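You operate a simulated robot arm through the tools that you are given. There is no shell and no other tool. Be economical: measure what you need, move in short steps, check, and stop when the job is done.

You are at the controls of a simulated two-armed robot. One attempt, no reset.

TASK
Hold the green box mould on the top of the sample bench steady with one hand, lift the green rotor out of it with the other and set it down on the top of the sample bench.

The check looks at the end state, three seconds after you hand in, the way a careful person would. Anything else that was tipped, shoved, dropped, spilled or broken makes it a failure.

THE ROBOT
Two 7-joint arms with three-finger grippers on one trunk, on a base that drives. Base frame: it is fixed to the floor where the robot stands at the start and does not move with it; the origin is under the middle of the robot, x ahead of it, y to its left, z up; the surface under the hand at the start is at about z = 0.88. Lengths are in m, angles in rad, forces in N, time in s.
The left shoulder is at the start at [0.034, 0.154, 1.028], the right one opposite. With the tool pointing down near the work surface each hand reaches from about 0.1 to 0.62 m from the robot's upright axis, wherever it stands, measured 20 degrees to its own side. Places, roughly: top of the sample bench [0.6, 0.2, 0.9]. Payload 2.69 kg a hand.
The tool frame of a hand sits at the grasp point between the pads (the TCP): z along the fingers, y along the line on which they close. The tips reach 0.029 m beyond it. Largest opening 0.12 m; the body of the gripper starts 0.078 m behind the TCP.
Orientation is told as [roll, pitch, yaw] about the base's x, y, z axes, in that order, counted from this pose: with the fingers straight down and closing along the base's y, the tool's x points along the base's -x, its y along +y and its z along -z.

THE INTERFACE
- The arms move only by the tool send_rows. It takes "left_targets", "right_targets" or both (then of equal length, played together; a hand with none holds still); each is a list of rows, each an object of numbers (a shift or turn left out is 0, a gripper value left out holds the last): "dx", "dy", "dz": the shift along the tool's x, y, z in cm; "ax", "ay", "az": the turn, a rotation vector about the tool's x, y, z in rad. In form: [{"dx": .., "dy": .., "dz": .., "ax": .., "ay": .., "az": ..}, ...]. A call has 1 to 10 rows; each row shifts and turns the commanded pose from where the row before left it, along the tool's axes as they then stand. "left_jaw" and "right_jaw" are, for a hand that has rows, the closure, from 0 (fully open) to 1 (shut), set as the call begins (left out, the last holds). Each row takes 0.2 s and may step no farther than 0.05 m and 0.15 rad from the row before; otherwise, or with a gripper value out of range, the whole call is refused. Where a pose cannot be reached the arm comes as near as it can. A force on the tool above 40 N (or 10 N above the force at the start of the call, whichever is more), or a blocked arm, ends the call early, and 0.2 s more pass. Each finger halts on what it meets, pressing with about 30 N; the grip force reading is that of the motor and also rises with nothing between the fingers. The clock runs only during rows and for 0.2 s after the last one: add rows that do not move to give the fingers time. It gives the time, the measured TCP pose, the force on the tool (base axes), the opening and the grip force at its end, in the units of the frame above (readings bear some noise), with the torque about the TCP (base axes, N m) and any sound that the robot's microphone picked up.
- Cameras (640 x 400 px; columns grow to the right, rows downward): "scene" is now at [0.1439, -0.0174, 1.2019]; the picture's right is [-0.20, -0.98, 0.00], its down [-0.33, 0.07, -0.94] and it looks along [0.92, -0.18, -0.34] (base axes); focal length 214 px, centre (320, 200). "left" rides on the left gripper at [0.063, 0, -0.104] in its tool frame; the picture's right is [0.00, 1.00, 0.00], its down [-0.83, 0.00, -0.56] and it looks along [-0.56, 0.00, 0.83] (tool axes); focal length 275 px, centre (320, 200). "right" rides on the right gripper at [0.063, 0, -0.104] in its tool frame; the picture's right is [0.00, 1.00, 0.00], its down [-0.83, 0.00, -0.56] and it looks along [-0.56, 0.00, 0.83] (tool axes); focal length 275 px, centre (320, 200). There is no depth. A picture from a camera that has moved, and an enlarged one, comes with that camera's place and axes in the base frame and with its lens.
- grab_frame(camera): a new picture of that camera. No time passes.
- raise_lower(by): slides the trunk up (or, below 0, down) by that many m; the arms and the scene camera ride with it, the base frame stays. It gives what a move gives, with no picture.
- base_move(legs): drives the robot by 1 to 6 legs, each [ahead, left, turn to the left] in m, m and rad, along the robot's own axes; the way and the turn of a leg run together, so that a leg with both is an arc; at most 1.5 m and 3.142 rad a leg. The arms and the cameras ride along, it lands a little off, and it stops where it bumps. It gives what a move gives.
- pan_tilt(pan, tilt): turns the head with the scene camera to pan (to the left, within 1.396 rad either way) and tilt (down, from -0.506 to 1.204), counted from straight ahead of the robot. It gives what a move gives.
- zoom(camera, box): a new picture of the part [left, top, right, bottom] of that camera's present view, enlarged. No time passes.
- job_done(): hands the job in; it is judged then, once.

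Go step by step. Nothing tells you exact positions but the pictures and the camera data: compare them with the known pose of the tool, close in by small moves and look again before you grip or let go. The budget is 120 turns and 92 pictures, counting those below and the enlarged ones. Unless the task says otherwise, let go and move clear before handing in, and close with one line.

The tools are called after "Request:" as a command line: name --argument value ..., lists and objects as JSON in quotes. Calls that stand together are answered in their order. send_rows: Moves the arms, as the interface text tells. Its arguments: {"type":"object","properties":{"left_targets":{"type":"array"},"left_jaw":{"type":"number"},"right_targets":{"type":"array"},"right_jaw":{"type":"number"}},"required":[]} The other tools are called the same way: raise_lower (by) slides the trunk up or down; base_move (legs) drives the base; pan_tilt (pan, tilt) turns the head that bears the scene camera; grab_frame (camera) takes a picture; zoom (camera, box) takes an enlarged picture of a part of a camera's view; job_done () hands the job in.

At the start:

```text
time_s: 0.0
left_tool_pos: [0.3176, 0.1318, 1.1729]
left_tool_rot: [0.001, 0.0, -0.001]
left_wrist_force: [0.3, 0.8, -0.4]
left_torque: [0.02, 0.04, -0.03]
left_width: 0.12
left_finger_force: 0.1
right_tool_pos: [0.3145, -0.1364, 1.1451]
right_tool_rot: [-0.001, 0.001, 0.0]
right_wrist_force: [-0.7, -0.4, 0.2]
right_torque: [0.0, 0.0, 0.0]
right_width: 0.1199
right_finger_force: 0.0
trunk travel left (down, up): [-0.393, 0.045]
robot x, y, heading: [-0.0042, 0.0029, 0.004]
head pan, tilt: [-0.197, 0.346]
```

scene: 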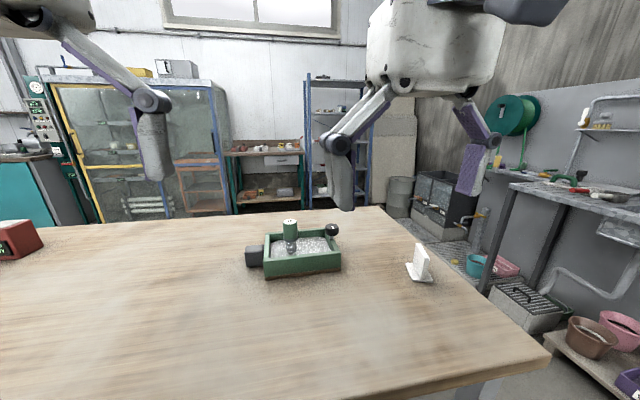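
right: 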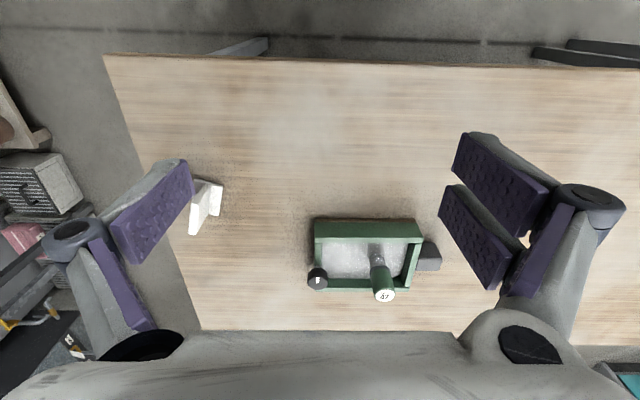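
left: 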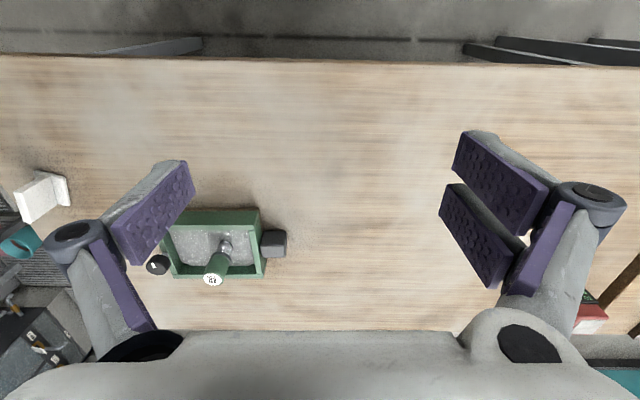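

I see the green mould with a green upright knob or rotor in it on the bench, a dark block attached to or beside its left side, and a black ball-like item at the far right corner. I'll zoom in before planning.

Request:
zoom --camera "scene" --box '[230, 205, 358, 285]'

Request:
zoom --camera "right" --box '[280, 195, 456, 305]'

Request:
zoom --camera "left" --box '[136, 190, 312, 300]'

```text
5.00 times, centred on (294, 245) of scene
camera zoom: at [0.1439, -0.0174, 1.2019], right [-0.2, -0.98, 0.0], down [-0.33, 0.07, -0.94], along [0.92, -0.18, -0.34], focal length 1072 px, centre (450, -25)
```

zoom: 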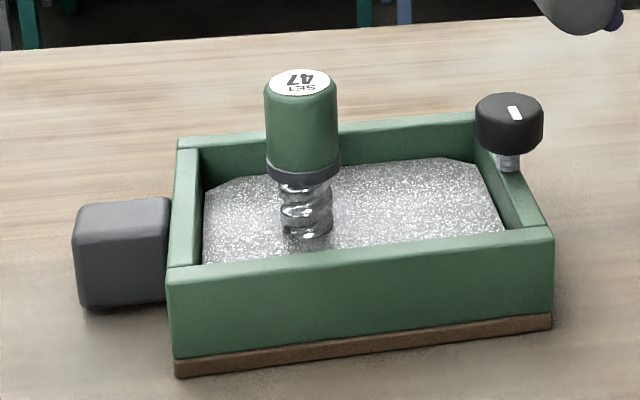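

```text
3.64 times, centred on (368, 250) of right
camera zoom: at [0.2522, -0.1376, 1.2502], right [0.0, 1.0, 0.0], down [0.83, 0.0, 0.56], along [0.56, 0.0, -0.83], focal length 1001 px, centre (146, 18)
```

zoom: 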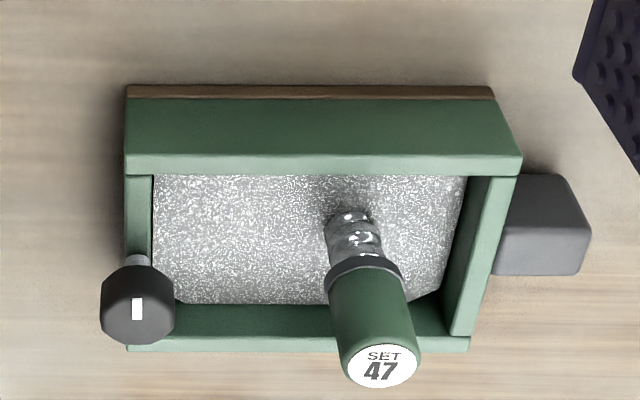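

```text
3.64 times, centred on (224, 245) of left
camera zoom: at [0.2548, 0.1329, 1.2764], right [0.0, 1.0, 0.0], down [0.83, 0.0, 0.56], along [0.56, 0.0, -0.83], focal length 1001 px, centre (669, 36)
```

zoom: 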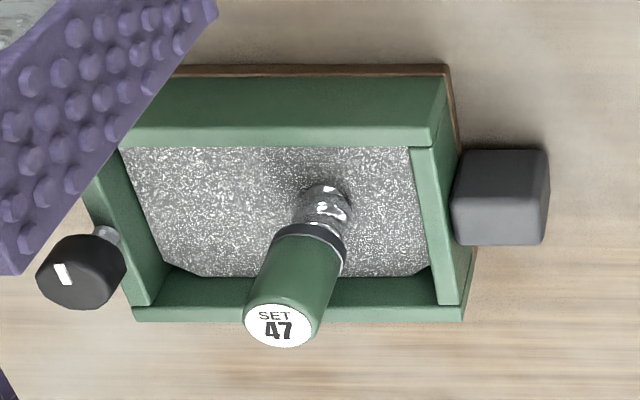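

The rotor stands at about (0.60, -0.04), its top at z≈0.98, and the mould spans x 0.55–0.68, y -0.147–0.03. The dark block on its left side might be a handle and the black knob on the right might be a lock. The far side is near the reach limit, so I'll look down to see how much room there is to drive ahead.

Request:
pan_tilt --pan 0 --tilt 1.1

Request:
grab_frame --camera "scene"

```text
time_s: 1.1
left_tool_pos: [0.3173, 0.1328, 1.1728]
left_tool_rot: [0.001, 0.0, 0.0]
left_wrist_force: [0.2, 0.8, 0.4]
left_torque: [0.03, -0.02, 0.02]
left_width: 0.1199
left_finger_force: 0.1
right_tool_pos: [0.3149, -0.1377, 1.1451]
right_tool_rot: [0.002, 0.001, 0.0]
right_wrist_force: [-0.3, -0.6, 0.2]
right_torque: [-0.02, -0.03, -0.02]
right_width: 0.1198
right_finger_force: 0.1
trunk travel left (down, up): [-0.393, 0.045]
robot x, y, heading: [0.0014, -0.0028, -0.006]
head pan, tilt: [0.0, 1.1]
```

```text
85 pictures are left
camera scene: at [0.1157, 0.0008, 1.1401], right [0.0, -1.0, 0.0], down [-0.89, 0.0, -0.45], along [0.45, 0.0, -0.89], focal length 214 px, centre (320, 200)
```

scene: 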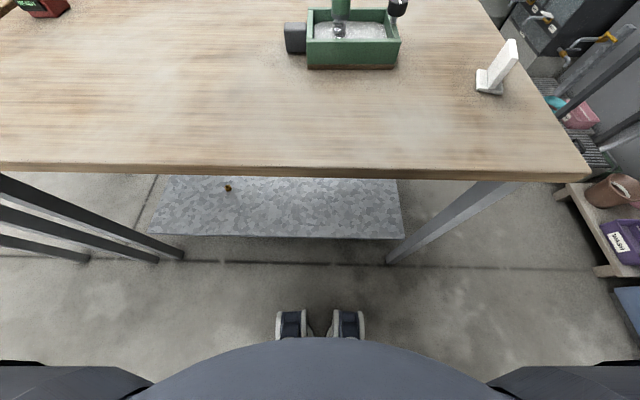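

The bench edge is at about x=0.30 and the robot's front is well behind it, with nothing but floor between. I'll drive 0.14 ahead and look again.

Request:
base_move --legs '[[0.14, 0, 0]]'

Request:
pan_tilt --pan -0.1 --tilt 0.6

Request:
grab_frame --camera "scene"

Request:
zoom --camera "right" --box '[240, 80, 480, 230]'

Request:
grab_frame --camera "left"

```text
time_s: 2.4
left_tool_pos: [0.4602, 0.1332, 1.1724]
left_tool_rot: [-0.003, -0.001, -0.001]
left_wrist_force: [0.5, -0.1, 0.4]
left_torque: [0.0, 0.04, 0.01]
left_width: 0.1201
left_finger_force: 0.2
right_tool_pos: [0.4565, -0.137, 1.1447]
right_tool_rot: [0.0, 0.0, 0.0]
right_wrist_force: [-0.3, 0.1, -0.4]
right_torque: [-0.03, 0.05, 0.01]
right_width: 0.1199
right_finger_force: 0.2
trunk travel left (down, up): [-0.393, 0.045]
robot x, y, heading: [0.144, -0.0005, 0.0]
head pan, tilt: [0.0, 1.1]
```

```text
time_s: 3.4
left_tool_pos: [0.459, 0.1333, 1.1735]
left_tool_rot: [-0.001, -0.001, -0.001]
left_wrist_force: [1.0, 1.0, 1.1]
left_torque: [0.0, 0.01, 0.0]
left_width: 0.1198
left_finger_force: 0.0
right_tool_pos: [0.4569, -0.1376, 1.1453]
right_tool_rot: [0.0, -0.001, -0.001]
right_wrist_force: [-0.8, 0.0, -0.2]
right_torque: [0.02, -0.01, -0.02]
right_width: 0.1201
right_finger_force: 0.1
trunk travel left (down, up): [-0.393, 0.045]
robot x, y, heading: [0.1418, -0.0006, -0.002]
head pan, tilt: [-0.099, 0.6]
```

```text
84 pictures are left
camera scene: at [0.2817, -0.008, 1.1786], right [-0.1, -0.99, 0.0], down [-0.56, 0.06, -0.82], along [0.82, -0.08, -0.57], focal length 214 px, centre (320, 200)
```

scene: 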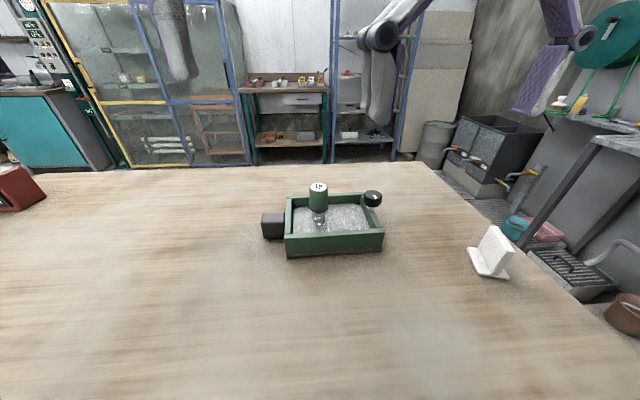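

```text
2.67 times, centred on (360, 155) of right
camera zoom: at [0.3934, -0.1377, 1.2502], right [0.0, 1.0, 0.0], down [0.83, 0.0, 0.56], along [0.56, 0.0, -0.83], focal length 734 px, centre (213, 320)
```

zoom: 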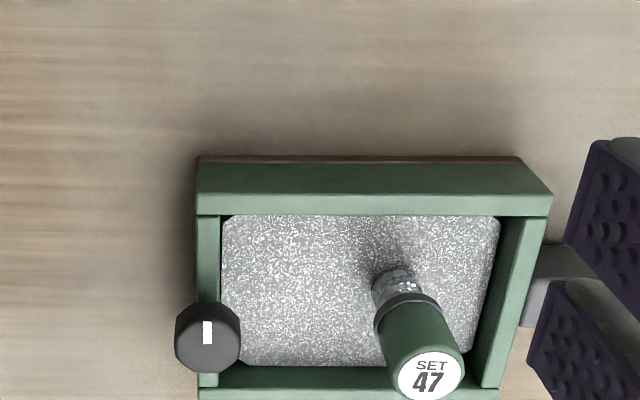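

```text
82 pictures are left
camera left: at [0.3961, 0.1328, 1.2764], right [0.0, 1.0, 0.0], down [0.83, 0.0, 0.56], along [0.56, 0.0, -0.83], focal length 275 px, centre (320, 200)
```

left: 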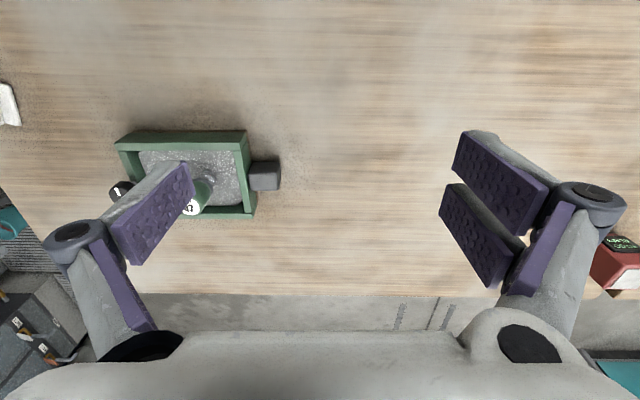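

The mould's grey side block is at about (0.597, 0.05), close beside the wall. I'll turn both hands so that they close along base x, each camera to its own outer side, for a closer look.

Request:
send_rows --left_targets '[{"az": 0.15}, {"az": 0.15}, {"az": 0.15}, {"az": 0.15}, {"az": 0.15}, {"az": 0.15}, {"az": 0.15}, {"az": 0.15}, {"az": 0.15}, {"az": 0.15}]' --right_targets '[{"az": -0.15}, {"az": -0.15}, {"az": -0.15}, {"az": -0.15}, {"az": -0.15}, {"az": -0.15}, {"az": -0.15}, {"az": -0.15}, {"az": -0.15}, {"az": -0.15}]'

Request:
send_rows --left_targets '[{"az": 0.071}, {"dy": 4.6}, {"dy": 4.6}, {"dy": 4.6}, {"dz": 4.0}, {"dz": 4.0}, {}]' --right_targets '[{"az": -0.071}, {"dx": 2}, {"dy": -4.6}, {"dy": -4.6}, {"dy": -4.6}, {}, {}]'

Request:
grab_frame --camera "left"

Request:
grab_frame --camera "right"

```text
time_s: 5.6
left_tool_pos: [0.4576, 0.1326, 1.173]
left_tool_rot: [0.0, -0.002, -1.502]
left_wrist_force: [0.2, 0.4, -0.2]
left_torque: [0.0, 0.03, 0.03]
left_width: 0.1198
left_finger_force: 0.0
right_tool_pos: [0.4555, -0.1361, 1.145]
right_tool_rot: [0.0, 0.0, 1.501]
right_wrist_force: [0.3, -0.1, -0.3]
right_torque: [-0.01, -0.02, 0.0]
right_width: 0.1199
right_finger_force: 0.1
trunk travel left (down, up): [-0.393, 0.045]
robot x, y, heading: [0.1389, 0.0007, -0.004]
head pan, tilt: [-0.099, 0.6]
```

```text
time_s: 7.2
left_tool_pos: [0.5727, 0.1313, 1.092]
left_tool_rot: [0.0, 0.0, -1.569]
left_wrist_force: [0.6, -0.2, 0.9]
left_torque: [0.04, 0.03, -0.01]
left_width: 0.1199
left_finger_force: 0.2
left hand out of reach, approached as far as the arm can: row 4
right_tool_pos: [0.5922, -0.1568, 1.1437]
right_tool_rot: [-0.002, 0.0, 1.572]
right_wrist_force: [0.0, -0.1, 0.1]
right_torque: [0.01, -0.02, 0.0]
right_width: 0.1201
right_finger_force: 0.0
trunk travel left (down, up): [-0.393, 0.045]
robot x, y, heading: [0.1449, -0.0002, 0.004]
head pan, tilt: [-0.099, 0.6]
```

```text
81 pictures are left
camera left: at [0.5738, 0.1944, 1.1949], right [1.0, 0.0, 0.0], down [0.0, -0.83, 0.56], along [0.0, -0.56, -0.83], focal length 275 px, centre (320, 200)
```

left: 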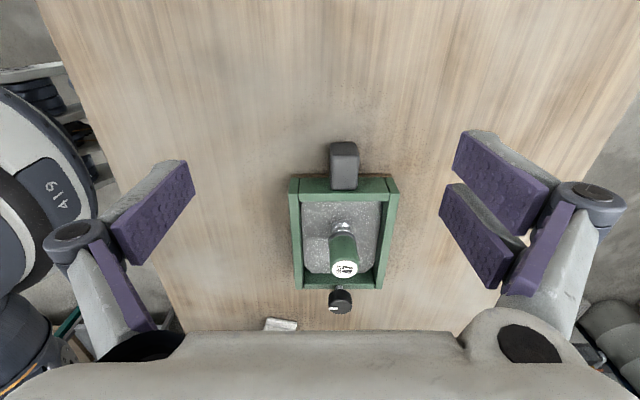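

```text
80 pictures are left
camera right: at [0.5925, -0.22, 1.2483], right [-1.0, 0.0, 0.0], down [0.0, 0.83, 0.56], along [0.0, 0.56, -0.83], focal length 275 px, centre (320, 200)
```

right: 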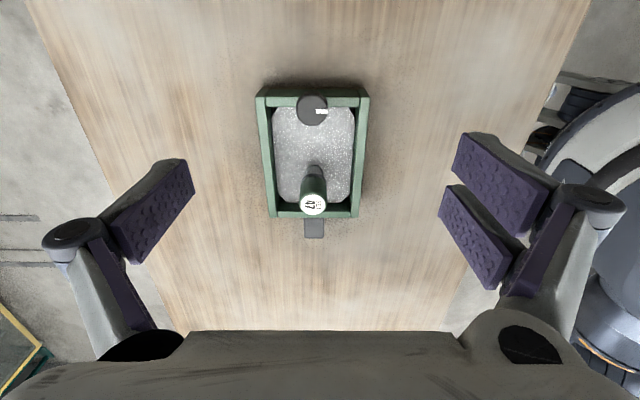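

Both hands have a clear view of the mould. I'll enlarge the block side, the knob and the rotor.

Request:
zoom --camera "left" --box '[264, 130, 424, 230]'

Request:
zoom --camera "left" --box '[280, 215, 408, 315]'

Request:
zoom --camera "right" --box '[232, 80, 392, 240]'

Request:
zoom --camera "scene" --box '[255, 175, 391, 260]'

```text
4.00 times, centred on (344, 180) of left
camera zoom: at [0.5738, 0.1944, 1.1949], right [1.0, 0.0, 0.0], down [0.0, -0.83, 0.56], along [0.0, -0.56, -0.83], focal length 1101 px, centre (224, 280)
```

zoom: 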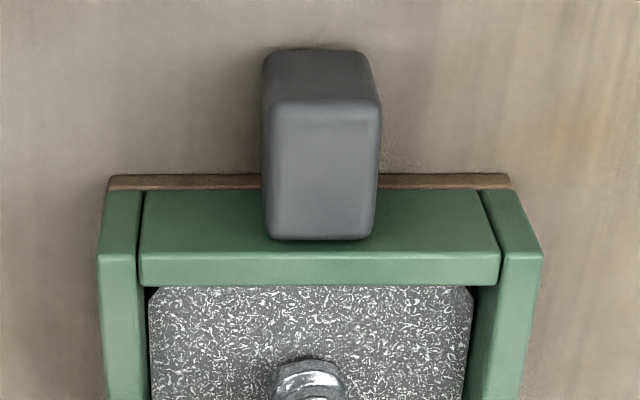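

```text
4.00 times, centred on (344, 265) of left
camera zoom: at [0.5738, 0.1944, 1.1949], right [1.0, 0.0, 0.0], down [0.0, -0.83, 0.56], along [0.0, -0.56, -0.83], focal length 1101 px, centre (224, -60)
```

zoom: 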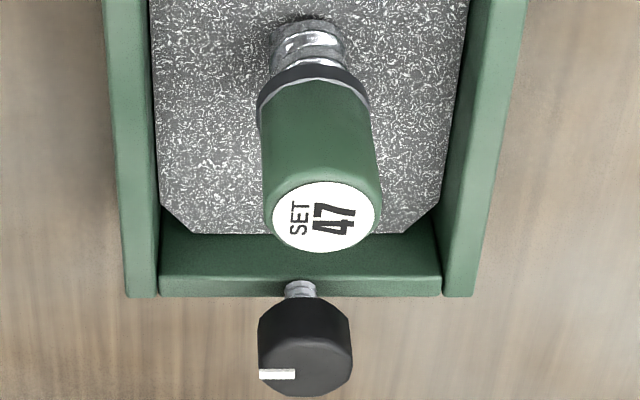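

```text
2.50 times, centred on (312, 160) of right
camera zoom: at [0.5925, -0.22, 1.2483], right [-1.0, 0.0, 0.0], down [0.0, 0.83, 0.56], along [0.0, 0.56, -0.83], focal length 688 px, centre (340, 300)
```

zoom: 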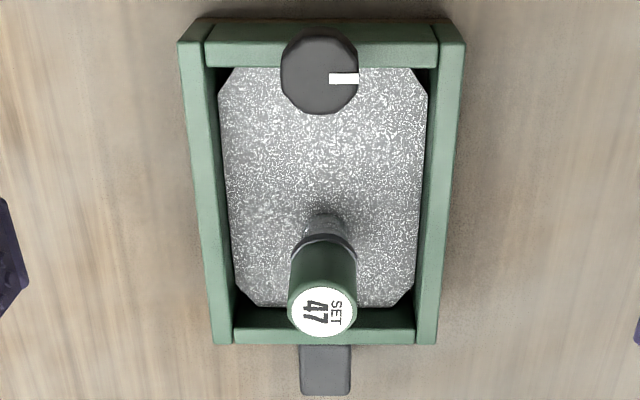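

```text
4.71 times, centred on (323, 218) of scene
camera zoom: at [0.2818, -0.0078, 1.1786], right [-0.1, -0.99, 0.0], down [-0.56, 0.06, -0.82], along [0.82, -0.08, -0.57], focal length 1009 px, centre (306, 118)
```

zoom: 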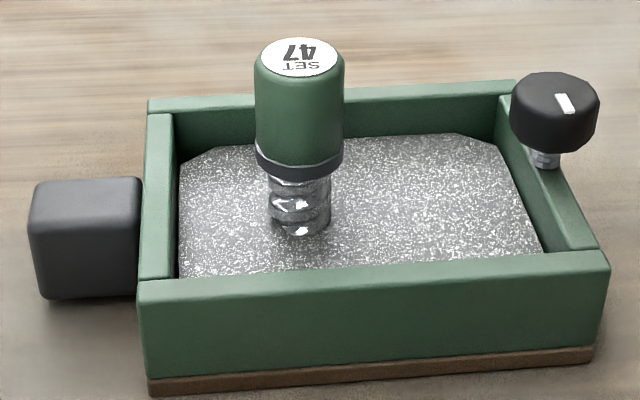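

The block seems fixed to the mould's left wall: x≈0.60, y 0.02–0.066, top z≈0.916, 3.3 cm wide. It makes a good handle for the left hand, with the rotor at (0.602, -0.039). I'll lower the left hand above the block with a slight outward tilt.

Request:
send_rows --left_targets '[{"dz": 3.5}, {"dz": 3.5}, {"dx": -3.5}, {"dx": -3.5}, {"ay": -0.125}, {"ay": -0.125}, {}]' --left_jaw 0.3

Request:
grab_frame --camera "left"

```text
time_s: 8.8
left_tool_pos: [0.5723, 0.0625, 1.0221]
left_tool_rot: [0.002, -0.251, -1.568]
left_wrist_force: [0.5, -0.4, 0.6]
left_torque: [-0.04, 0.01, 0.02]
left_width: 0.0841
left_finger_force: 0.0
right_tool_pos: [0.5918, -0.1563, 1.1437]
right_tool_rot: [0.0, 0.001, 1.568]
right_wrist_force: [-0.1, 0.9, -0.7]
right_torque: [-0.01, 0.0, -0.01]
right_width: 0.12
right_finger_force: 0.0
trunk travel left (down, up): [-0.393, 0.045]
robot x, y, heading: [0.1381, -0.0024, -0.001]
head pan, tilt: [-0.099, 0.6]
```

```text
75 pictures are left
camera left: at [0.5743, 0.1496, 1.1072], right [1.0, 0.0, 0.0], down [0.0, -0.67, 0.75], along [0.0, -0.75, -0.67], focal length 275 px, centre (320, 200)
```

left: 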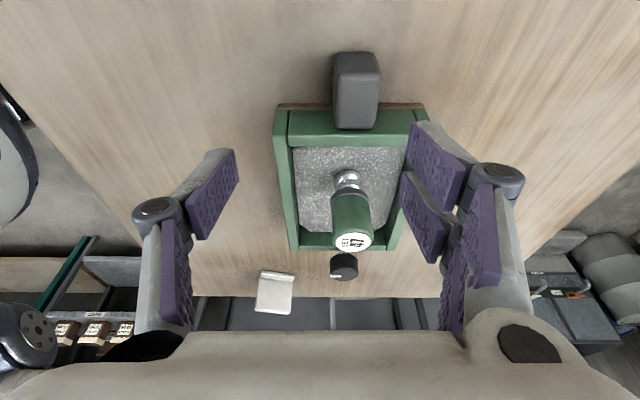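

The left hand is about 2.8 cm short in x and otherwise lined up with the block. I'll shift it over and come half-way down, then check.

Request:
send_rows --left_targets '[{"dy": 2.8}, {"dx": -0.78, "dz": 0.2}, {"dz": 2.9, "dx": 0.74}, {"dz": 2.9, "dx": 0.74}, {}]'

Request:
grab_frame --camera "left"

Request:
grab_frame --camera "scene"

```text
time_s: 10.0
left_tool_pos: [0.601, 0.0536, 0.9632]
left_tool_rot: [-0.001, -0.251, -1.571]
left_wrist_force: [0.7, 0.2, 0.3]
left_torque: [0.04, -0.01, 0.0]
left_width: 0.0839
left_finger_force: 0.0
right_tool_pos: [0.5907, -0.1575, 1.1428]
right_tool_rot: [-0.001, -0.001, 1.57]
right_wrist_force: [-0.4, -0.6, 0.5]
right_torque: [-0.02, 0.0, -0.02]
right_width: 0.1201
right_finger_force: 0.1
trunk travel left (down, up): [-0.393, 0.045]
robot x, y, heading: [0.1402, 0.0011, -0.002]
head pan, tilt: [-0.099, 0.6]
```

```text
74 pictures are left
camera left: at [0.6015, 0.1411, 1.0473], right [1.0, 0.0, 0.0], down [0.0, -0.67, 0.74], along [0.0, -0.74, -0.67], focal length 275 px, centre (320, 200)
```

left: 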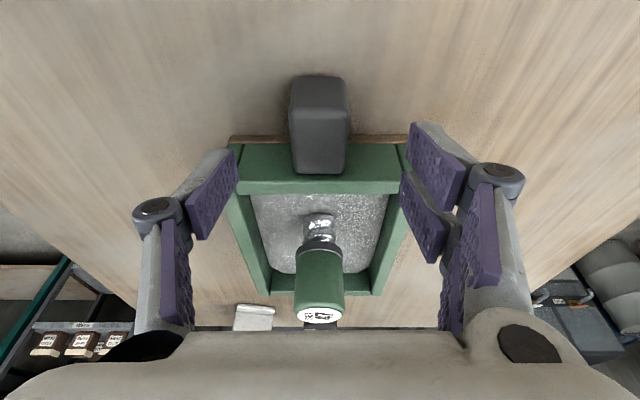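

```text
73 pictures are left
camera scene: at [0.2816, -0.008, 1.1787], right [-0.1, -0.99, 0.0], down [-0.56, 0.06, -0.83], along [0.82, -0.08, -0.56], focal length 214 px, centre (320, 200)
```

scene: 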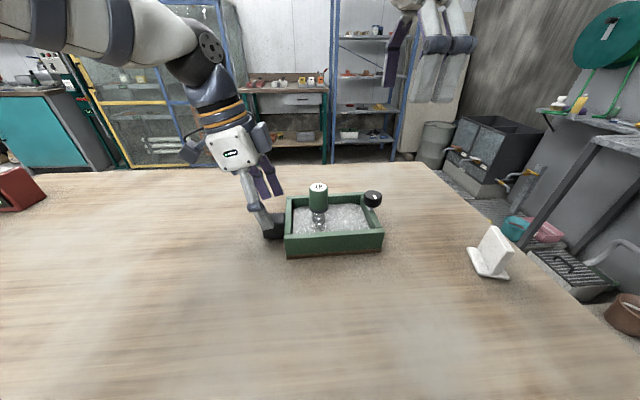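

The fingers straddle the block, centred in x at 0.601, with its top at about z=0.92. I'll go down 4.4 cm and close the left hand on it.

Request:
send_rows --left_targets '[{"dz": 2.2, "dx": 0.56}, {"dz": 2.06, "dx": 0.53}, {}]'

Request:
zoom --camera "scene" --box '[225, 165, 385, 265]'

```text
time_s: 10.8
left_tool_pos: [0.6001, 0.0545, 0.9178]
left_tool_rot: [0.0, -0.249, -1.57]
left_wrist_force: [-0.2, 0.2, 0.1]
left_torque: [-0.01, 0.0, 0.02]
left_width: 0.0841
left_finger_force: 0.1
right_tool_pos: [0.5914, -0.1568, 1.1435]
right_tool_rot: [0.0, 0.001, 1.568]
right_wrist_force: [0.3, 0.1, 0.2]
right_torque: [0.0, -0.02, -0.03]
right_width: 0.12
right_finger_force: 0.1
trunk travel left (down, up): [-0.393, 0.045]
robot x, y, heading: [0.1432, -0.0004, 0.001]
head pan, tilt: [-0.099, 0.6]
```

```text
4.00 times, centred on (305, 215) of scene
camera zoom: at [0.2816, -0.008, 1.1787], right [-0.1, -0.99, 0.0], down [-0.56, 0.06, -0.83], along [0.82, -0.08, -0.56], focal length 858 px, centre (380, 140)
```

zoom: 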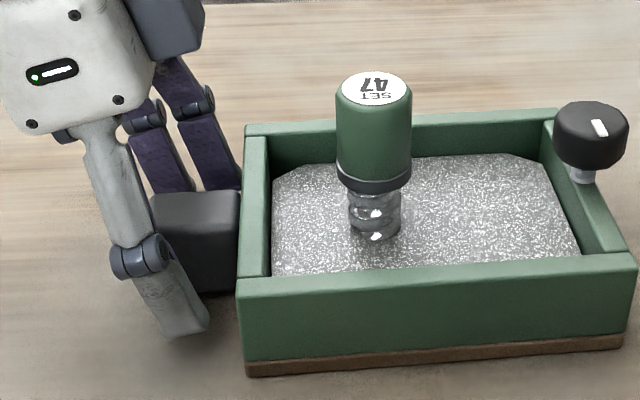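

The left fingers are on both sides of the block, clear of the wall. Closing.

Request:
send_rows --left_targets '[{}, {}, {}, {}]' --left_jaw 1

Request:
zoom --camera "scene" --box '[225, 165, 385, 265]'

```text
time_s: 11.8
left_tool_pos: [0.6002, 0.0531, 0.9175]
left_tool_rot: [-0.002, -0.251, -1.571]
left_wrist_force: [-3.2, 0.9, 0.8]
left_torque: [0.25, -0.01, -0.26]
left_width: 0.0318
left_finger_force: 30.2
right_tool_pos: [0.5924, -0.1577, 1.1436]
right_tool_rot: [0.0, 0.0, 1.57]
right_wrist_force: [-0.2, 0.1, 0.2]
right_torque: [0.02, 0.01, 0.01]
right_width: 0.1199
right_finger_force: 0.1
trunk travel left (down, up): [-0.393, 0.045]
robot x, y, heading: [0.1421, 0.0002, 0.002]
head pan, tilt: [-0.099, 0.6]
```

```text
4.00 times, centred on (305, 215) of scene
camera zoom: at [0.2814, -0.008, 1.1787], right [-0.1, -0.99, 0.0], down [-0.56, 0.06, -0.83], along [0.82, -0.08, -0.56], focal length 858 px, centre (380, 140)
```

zoom: 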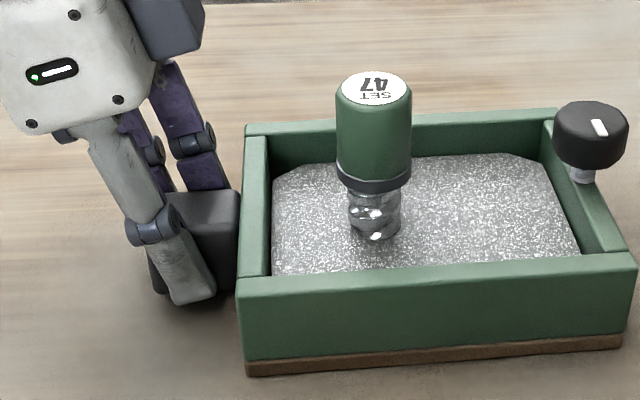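

The left hand holds the block firmly. Now I'll bring the right hand above the rotor at about (0.602, -0.040).

Request:
send_rows --right_targets '[{"dx": -4, "dy": -0.5}, {"dx": -4, "dy": -0.5}, {"dx": -3.7}, {"dz": 4}, {"dz": 3.3}, {}]' --right_jaw 0.3

Request:
grab_frame --camera "right"

Request:
grab_frame --camera "scene"

```text
time_s: 13.2
left_tool_pos: [0.6004, 0.0528, 0.9176]
left_tool_rot: [0.001, -0.25, -1.569]
left_wrist_force: [-3.0, -0.7, 0.1]
left_torque: [-0.62, 0.07, -0.29]
left_width: 0.0317
left_finger_force: 29.8
right_tool_pos: [0.5994, -0.0592, 1.0652]
right_tool_rot: [-0.001, 0.0, 1.57]
right_wrist_force: [-0.3, 0.2, -0.2]
right_torque: [0.0, -0.02, 0.0]
right_width: 0.0841
right_finger_force: 0.1
right hand out of reach, approached as far as the arm can: row 2, 3
trunk travel left (down, up): [-0.393, 0.045]
robot x, y, heading: [0.1384, 0.0028, -0.003]
head pan, tilt: [-0.099, 0.6]
```

```text
70 pictures are left
camera right: at [0.5994, -0.1227, 1.171], right [-1.0, 0.0, 0.0], down [0.0, 0.83, 0.56], along [0.0, 0.56, -0.83], focal length 275 px, centre (320, 200)
```

right: 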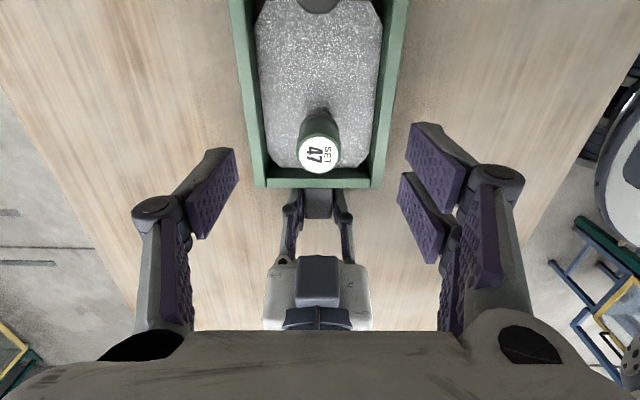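

```text
69 pictures are left
camera scene: at [0.2815, -0.008, 1.1786], right [-0.1, -0.99, 0.0], down [-0.56, 0.06, -0.83], along [0.82, -0.08, -0.56], focal length 214 px, centre (320, 200)
```

scene: 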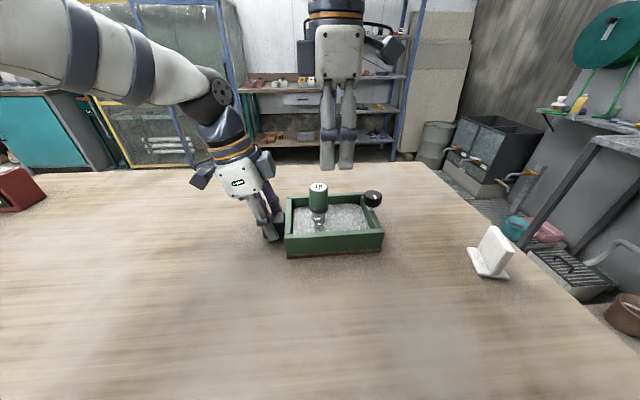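

The rotor's centre reads (0.601, -0.039); the right hand is 2 cm short in y. I'll shift, come down part-way, and check.

Request:
send_rows --right_targets '[{"dz": 3}, {"dx": -1.9, "dy": -0.1}, {"dz": 1}, {}]'

Request:
grab_frame --camera "right"

Request:
zoom --camera "scene" --box '[215, 100, 407, 260]'

```text
time_s: 14.2
left_tool_pos: [0.601, 0.0543, 0.9184]
left_tool_rot: [0.001, -0.249, -1.57]
left_wrist_force: [-2.2, -1.3, -0.2]
left_torque: [0.06, 0.03, -0.2]
left_width: 0.0317
left_finger_force: 30.1
right_tool_pos: [0.6005, -0.0403, 1.0261]
right_tool_rot: [0.0, 0.001, 1.571]
right_wrist_force: [-0.1, 0.2, 0.7]
right_torque: [0.05, -0.03, -0.01]
right_width: 0.0841
right_finger_force: 0.0
trunk travel left (down, up): [-0.393, 0.045]
robot x, y, heading: [0.1441, -0.0004, 0.003]
head pan, tilt: [-0.099, 0.6]
```

```text
68 pictures are left
camera right: at [0.5999, -0.1035, 1.1307], right [-1.0, 0.0, 0.0], down [0.0, 0.83, 0.56], along [0.0, 0.56, -0.83], focal length 275 px, centre (320, 200)
```

right: 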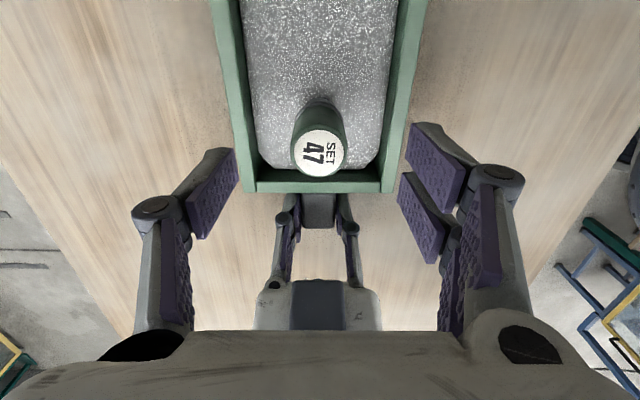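

```text
2.50 times, centred on (311, 180) of scene
camera zoom: at [0.2815, -0.0082, 1.1786], right [-0.1, -0.99, 0.0], down [-0.56, 0.06, -0.83], along [0.82, -0.08, -0.56], focal length 536 px, centre (342, 250)
```

zoom: 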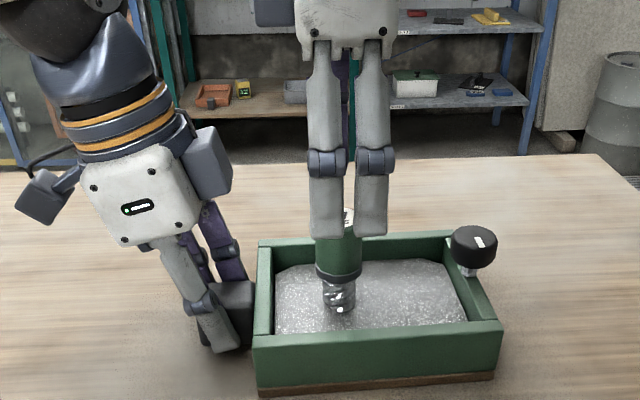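

Alignment is good (rotor about 0.2 cm farther in +y). I'll come down to z≈0.964 so that the pads surround the green handle above its collar.

Request:
send_rows --right_targets '[{"dz": 3, "dx": -0.2}, {"dz": 3.2}, {}]'

Request:
grab_frame --camera "right"

Request:
zoom --camera "scene" --box '[225, 145, 385, 265]'

```text
time_s: 15.0
left_tool_pos: [0.6008, 0.0543, 0.9181]
left_tool_rot: [0.0, -0.249, -1.571]
left_wrist_force: [-2.8, -0.4, 0.1]
left_torque: [0.23, 0.03, -0.29]
left_width: 0.032
left_finger_force: 30.0
right_tool_pos: [0.6014, -0.0373, 0.9643]
right_tool_rot: [0.0, 0.0, 1.57]
right_wrist_force: [0.1, 0.4, 0.4]
right_torque: [-0.01, 0.0, 0.0]
right_width: 0.0841
right_finger_force: 0.0
trunk travel left (down, up): [-0.393, 0.045]
robot x, y, heading: [0.1427, -0.0017, 0.002]
head pan, tilt: [-0.099, 0.6]
```

```text
66 pictures are left
camera right: at [0.6013, -0.1016, 1.0692], right [-1.0, 0.0, 0.0], down [0.0, 0.83, 0.56], along [0.0, 0.56, -0.83], focal length 275 px, centre (320, 200)
```

right: 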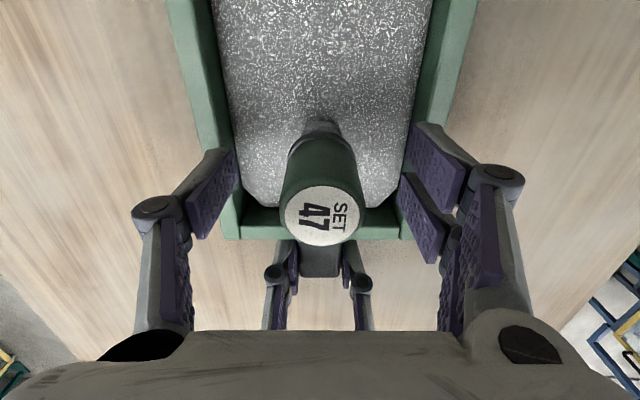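

```text
3.33 times, centred on (305, 205) of scene
camera zoom: at [0.2816, -0.0081, 1.1787], right [-0.1, -0.99, 0.0], down [-0.56, 0.06, -0.83], along [0.82, -0.08, -0.56], focal length 715 px, centre (370, 183)
```

zoom: 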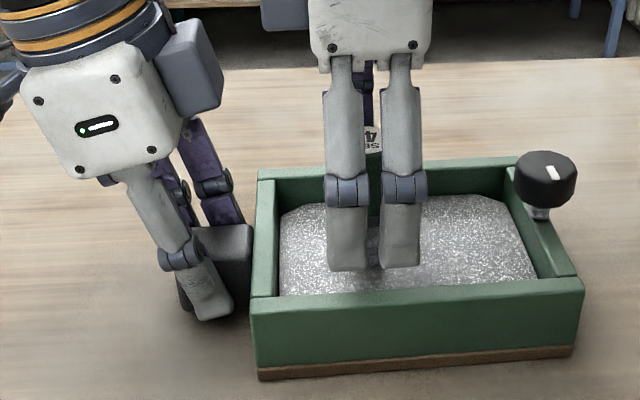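

The handle is between the right pads and centred. Closing the right hand gently on it.

Request:
send_rows --right_targets '[{}, {}, {}, {}]' --right_jaw 1

Request:
zoom --camera "scene" --box '[225, 145, 385, 265]'

```text
time_s: 16.0
left_tool_pos: [0.6009, 0.0545, 0.9179]
left_tool_rot: [0.002, -0.249, -1.571]
left_wrist_force: [-1.3, -0.3, -1.0]
left_torque: [0.15, -0.01, -0.29]
left_width: 0.0318
left_finger_force: 30.3
right_tool_pos: [0.6008, -0.038, 0.9644]
right_tool_rot: [0.001, 0.0, 1.569]
right_wrist_force: [0.5, 0.5, 2.4]
right_torque: [0.0, -0.03, 0.01]
right_width: 0.0319
right_finger_force: 29.7
trunk travel left (down, up): [-0.393, 0.045]
robot x, y, heading: [0.143, -0.001, 0.0]
head pan, tilt: [-0.099, 0.6]
```

```text
3.33 times, centred on (305, 205) of scene
camera zoom: at [0.2816, -0.0081, 1.1787], right [-0.1, -0.99, 0.0], down [-0.56, 0.06, -0.83], along [0.82, -0.08, -0.56], focal length 715 px, centre (370, 183)
```

zoom: 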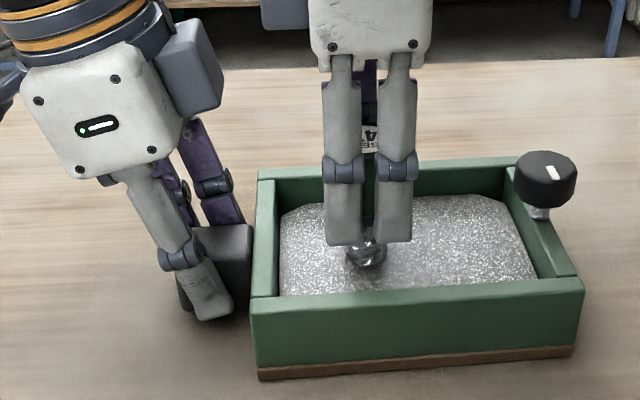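

Both hands hold. I'll try a small straight lift of 0.3 cm to feel whether the rotor is bound.

Request:
send_rows --right_targets '[{"dz": -0.15}, {"dz": -0.15}, {}]'

```text
time_s: 16.8
left_tool_pos: [0.6006, 0.0534, 0.9173]
left_tool_rot: [0.0, -0.251, -1.571]
left_wrist_force: [-2.7, -0.3, -0.4]
left_torque: [0.2, 0.05, -0.27]
left_width: 0.032
left_finger_force: 29.5
right_tool_pos: [0.6003, -0.0376, 0.9675]
right_tool_rot: [0.0, -0.001, 1.569]
right_wrist_force: [0.6, -0.3, -3.4]
right_torque: [-0.01, -0.03, -0.05]
right_width: 0.0319
right_finger_force: 30.1
trunk travel left (down, up): [-0.393, 0.045]
robot x, y, heading: [0.1413, 0.0018, 0.001]
head pan, tilt: [-0.099, 0.6]
```

It rises with only about 3.4 N pull, which may just be weight. I'll lift on in small steps.

Request:
send_rows --right_targets '[{"dz": -0.25}, {"dz": -0.25}, {}]'

Request:
zoom --camera "scene" --box '[225, 145, 385, 265]'

```text
time_s: 17.6
left_tool_pos: [0.6004, 0.054, 0.9192]
left_tool_rot: [0.0, -0.252, -1.571]
left_wrist_force: [-3.6, 0.1, 0.6]
left_torque: [0.11, 0.02, -0.26]
left_width: 0.0317
left_finger_force: 29.9
right_tool_pos: [0.5997, -0.0374, 0.9715]
right_tool_rot: [0.001, 0.0, 1.569]
right_wrist_force: [-0.7, 0.3, -3.0]
right_torque: [0.01, 0.05, -0.01]
right_width: 0.0317
right_finger_force: 29.7
trunk travel left (down, up): [-0.393, 0.045]
robot x, y, heading: [0.141, -0.0002, -0.003]
head pan, tilt: [-0.099, 0.6]
```

```text
3.33 times, centred on (305, 205) of scene
camera zoom: at [0.2816, -0.0081, 1.1786], right [-0.1, -0.99, 0.0], down [-0.56, 0.06, -0.83], along [0.82, -0.08, -0.56], focal length 715 px, centre (370, 183)
```

zoom: 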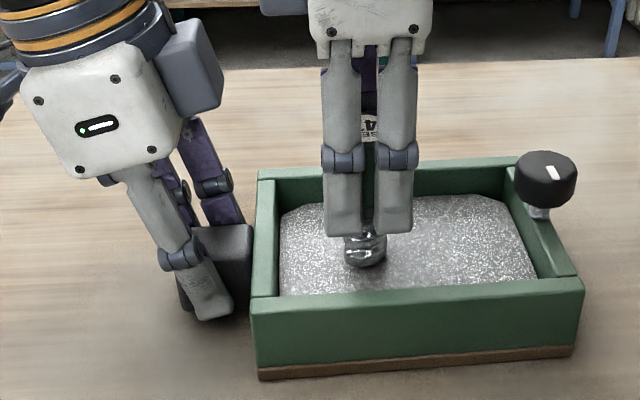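

The rotor is rising with the fingers with no twist torque. Continuing to lift.

Request:
send_rows --right_targets '[{"dz": -0.4}, {"dz": -0.4}, {"dz": -0.4}, {}]'

Request:
zoom --camera "scene" --box '[225, 145, 385, 265]'

Request:
grab_frame --camera "right"

```text
time_s: 18.6
left_tool_pos: [0.6005, 0.0549, 0.918]
left_tool_rot: [0.0, -0.252, -1.571]
left_wrist_force: [-3.2, 0.0, 0.3]
left_torque: [-0.03, 0.02, -0.29]
left_width: 0.0316
left_finger_force: 30.4
right_tool_pos: [0.5988, -0.0376, 0.9835]
right_tool_rot: [0.0, 0.0, 1.567]
right_wrist_force: [0.4, 0.1, -2.7]
right_torque: [0.03, 0.0, -0.02]
right_width: 0.0318
right_finger_force: 30.1
trunk travel left (down, up): [-0.393, 0.045]
robot x, y, heading: [0.1393, 0.0014, -0.003]
head pan, tilt: [-0.099, 0.6]
```

```text
3.33 times, centred on (305, 205) of scene
camera zoom: at [0.2816, -0.0081, 1.1786], right [-0.1, -0.99, 0.0], down [-0.56, 0.06, -0.83], along [0.82, -0.08, -0.56], focal length 715 px, centre (370, 183)
```

zoom: 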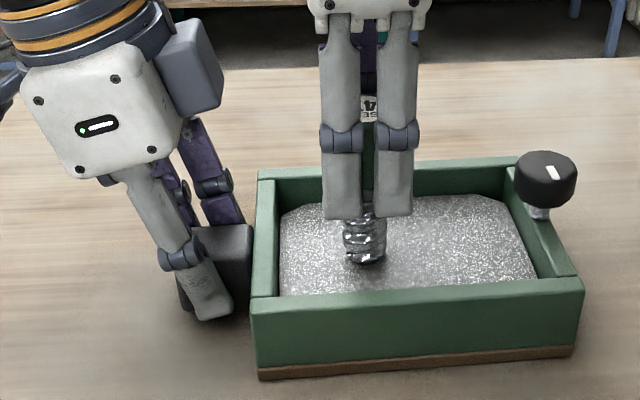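

```text
61 pictures are left
camera right: at [0.5993, -0.101, 1.0886], right [-1.0, 0.0, 0.0], down [0.0, 0.83, 0.56], along [0.0, 0.56, -0.83], focal length 275 px, centre (320, 200)
```

right: 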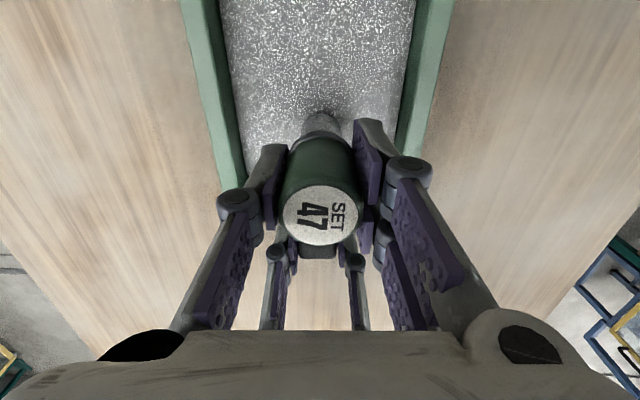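

The rotor comes out straight, more of the metal shaft showing. Continuing up.

Request:
send_rows --right_targets '[{"dz": -0.6}, {"dz": -0.6}, {"dz": -0.6}, {"dz": -0.6}, {}]'

Request:
zoom --camera "scene" --box '[225, 145, 385, 265]'

```text
time_s: 19.8
left_tool_pos: [0.6009, 0.0551, 0.9184]
left_tool_rot: [-0.001, -0.25, -1.571]
left_wrist_force: [-3.0, -0.6, 0.0]
left_torque: [-0.07, 0.05, -0.3]
left_width: 0.0317
left_finger_force: 30.1
right_tool_pos: [0.5997, -0.0377, 1.0088]
right_tool_rot: [0.001, -0.002, 1.57]
right_wrist_force: [-0.1, 0.2, -2.4]
right_torque: [-0.03, 0.01, -0.02]
right_width: 0.0318
right_finger_force: 30.0
trunk travel left (down, up): [-0.393, 0.045]
robot x, y, heading: [0.1457, -0.0001, 0.001]
head pan, tilt: [-0.099, 0.6]
```

```text
3.33 times, centred on (305, 205) of scene
camera zoom: at [0.2816, -0.0081, 1.1786], right [-0.1, -0.99, 0.0], down [-0.56, 0.06, -0.83], along [0.82, -0.08, -0.56], focal length 715 px, centre (370, 183)
```

zoom: 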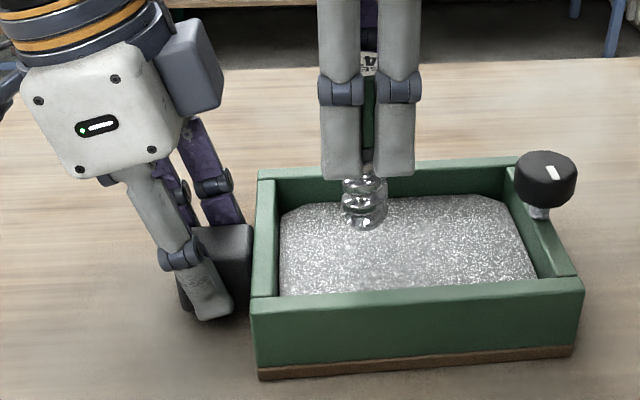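

The shaft end now seems to be out of the mould. I'll look at its end closely.

Request:
grab_frame --camera "left"

Request:
zoom --camera "scene" --box '[290, 160, 346, 216]'

```text
59 pictures are left
camera left: at [0.6017, 0.141, 1.0025], right [1.0, 0.0, 0.0], down [0.0, -0.67, 0.74], along [0.0, -0.74, -0.67], focal length 275 px, centre (320, 200)
```

left: 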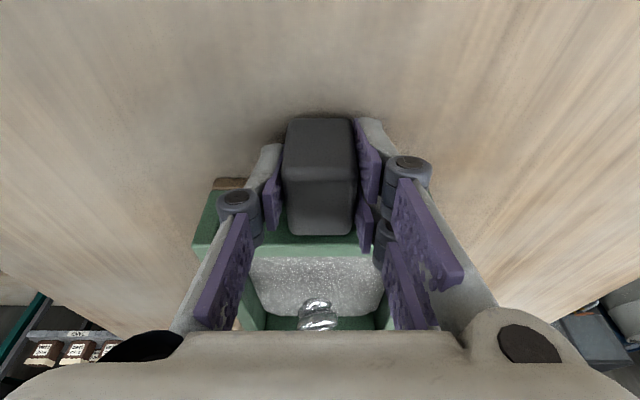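

```text
7.14 times, centred on (318, 188) of scene
camera zoom: at [0.2816, -0.0081, 1.1786], right [-0.1, -0.99, 0.0], down [-0.56, 0.06, -0.83], along [0.82, -0.08, -0.56], focal length 1532 px, centre (334, 286)
```

zoom: 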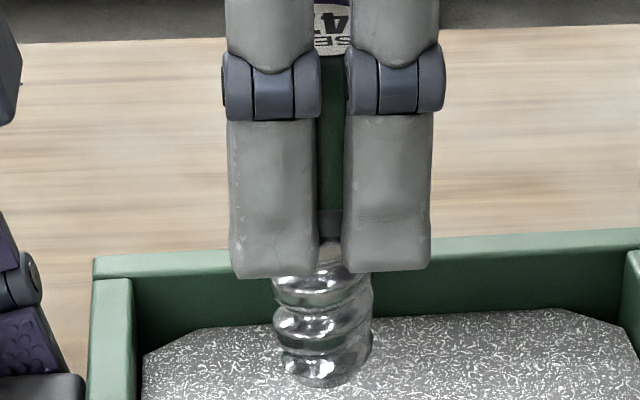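

The rotor is out; its lower end hangs about 7.1 cm below the TCP. I'll lift a bit more to clear the rim, carry it toward the robot, and then to the free bench area at about (0.43, -0.12).

Request:
send_rows --right_targets '[{"dz": -1.2}, {"dz": -1.3}, {"dy": 3}, {"dy": 3.5}, {"dy": 3.5}, {"dy": 3.5}, {"dy": 3.5, "dx": 2}, {"dx": 3}, {"dx": 3}, {}]'

Request:
grab_frame --camera "scene"

Request:
grab_frame --camera "right"

```text
time_s: 22.0
left_tool_pos: [0.601, 0.0536, 0.9184]
left_tool_rot: [-0.001, -0.25, -1.571]
left_wrist_force: [-0.2, 0.4, 0.2]
left_torque: [0.58, 0.07, 0.01]
left_width: 0.0319
left_finger_force: 30.4
right_tool_pos: [0.4283, -0.1179, 1.0317]
right_tool_rot: [0.0, 0.0, 1.568]
right_wrist_force: [0.9, 0.4, -3.3]
right_torque: [0.01, -0.02, 0.02]
right_width: 0.0321
right_finger_force: 29.7
trunk travel left (down, up): [-0.393, 0.045]
robot x, y, heading: [0.1402, 0.0016, -0.007]
head pan, tilt: [-0.099, 0.6]
```

```text
57 pictures are left
camera scene: at [0.2817, -0.0081, 1.1786], right [-0.1, -0.99, 0.0], down [-0.56, 0.06, -0.83], along [0.82, -0.08, -0.56], focal length 214 px, centre (320, 200)
```

scene: 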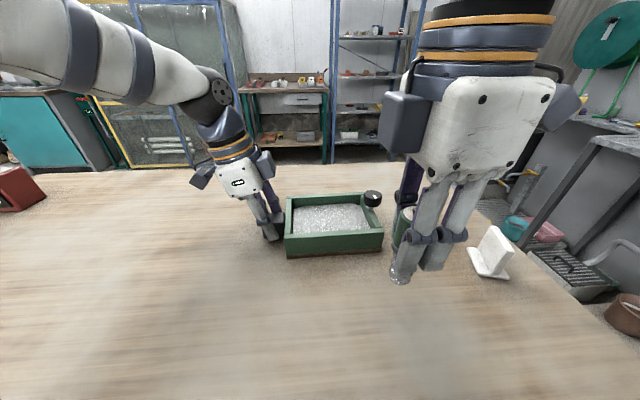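

```text
56 pictures are left
camera right: at [0.4294, -0.181, 1.1365], right [-1.0, 0.0, 0.0], down [0.0, 0.83, 0.56], along [0.0, 0.56, -0.83], focal length 275 px, centre (320, 200)
```

right: 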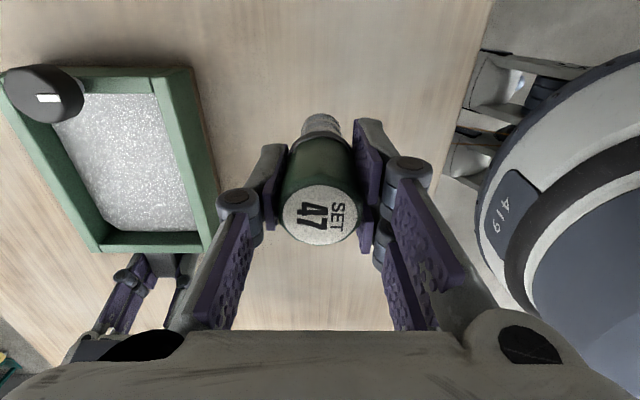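

The rotor is clear of the mould, over free bench. I'll look at the end of the shaft more closely to fix its height.

Request:
zoom --camera "right" --box '[270, 90, 370, 160]'

Request:
zoom --camera "scene" --box '[360, 190, 488, 310]'

```text
5.71 times, centred on (320, 125) of right
camera zoom: at [0.4294, -0.181, 1.1365], right [-1.0, 0.0, 0.0], down [0.0, 0.83, 0.56], along [0.0, 0.56, -0.83], focal length 1573 px, centre (320, 629)
```

zoom: 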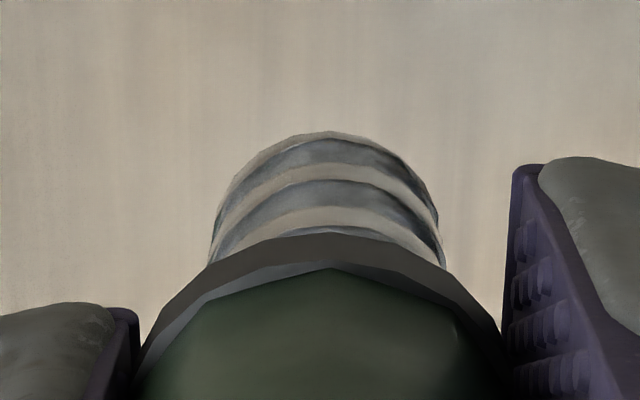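

```text
3.33 times, centred on (424, 250) of scene
camera zoom: at [0.2817, -0.0081, 1.1786], right [-0.1, -0.99, 0.0], down [-0.56, 0.06, -0.83], along [0.82, -0.08, -0.56], focal length 715 px, centre (-27, 33)
```

zoom: 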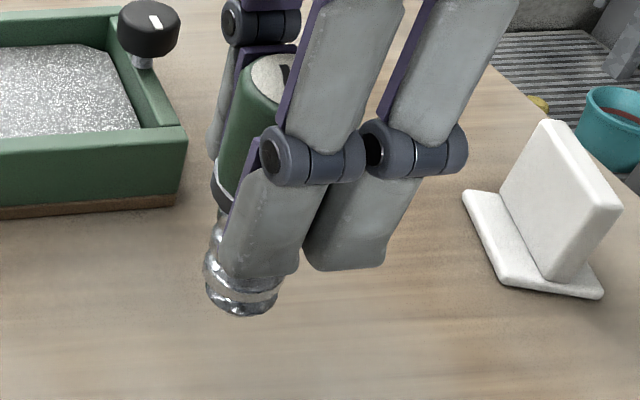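

The lower end is roughly 6.5–7 cm below the TCP, so contact is expected near TCP z≈0.945–0.952. I'll go down to 0.965, then feel for the bench in small steps.

Request:
send_rows --right_targets '[{"dz": 2.2}, {"dz": 2.2}, {"dz": 2.2}, {}]'

Request:
zoom --camera "scene" --box '[360, 230, 488, 350]'

```text
time_s: 23.0
left_tool_pos: [0.6012, 0.0536, 0.9187]
left_tool_rot: [0.0, -0.25, -1.571]
left_wrist_force: [0.1, 0.9, 0.6]
left_torque: [0.61, -0.01, -0.15]
left_width: 0.0318
left_finger_force: 30.1
right_tool_pos: [0.4294, -0.1163, 0.9655]
right_tool_rot: [0.001, -0.001, 1.568]
right_wrist_force: [1.3, -0.5, -4.6]
right_torque: [0.01, -0.03, -0.02]
right_width: 0.032
right_finger_force: 30.3
trunk travel left (down, up): [-0.393, 0.045]
robot x, y, heading: [0.1383, 0.0004, -0.002]
head pan, tilt: [-0.099, 0.6]
```

```text
3.33 times, centred on (424, 290) of scene
camera zoom: at [0.2817, -0.0081, 1.1786], right [-0.1, -0.99, 0.0], down [-0.56, 0.06, -0.83], along [0.82, -0.08, -0.56], focal length 715 px, centre (-27, -100)
```

zoom: 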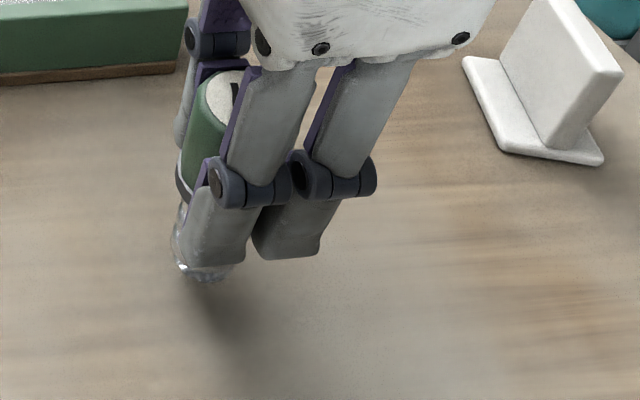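

Request:
send_rows --right_targets '[{"dz": 0.4}, {"dz": 0.3}, {"dz": 0.3}, {}]'

```text
time_s: 24.0
left_tool_pos: [0.6011, 0.0554, 0.9183]
left_tool_rot: [0.0, -0.252, -1.569]
left_wrist_force: [-2.3, 1.0, 1.1]
left_torque: [0.27, -0.05, -0.14]
left_width: 0.0317
left_finger_force: 30.0
right_tool_pos: [0.429, -0.1168, 0.9561]
right_tool_rot: [-0.001, -0.001, 1.569]
right_wrist_force: [-0.3, -0.5, -2.1]
right_torque: [0.0, -0.02, -0.02]
right_width: 0.0321
right_finger_force: 30.2
trunk travel left (down, up): [-0.393, 0.045]
robot x, y, heading: [0.1378, -0.0007, -0.001]
head pan, tilt: [-0.099, 0.6]
```

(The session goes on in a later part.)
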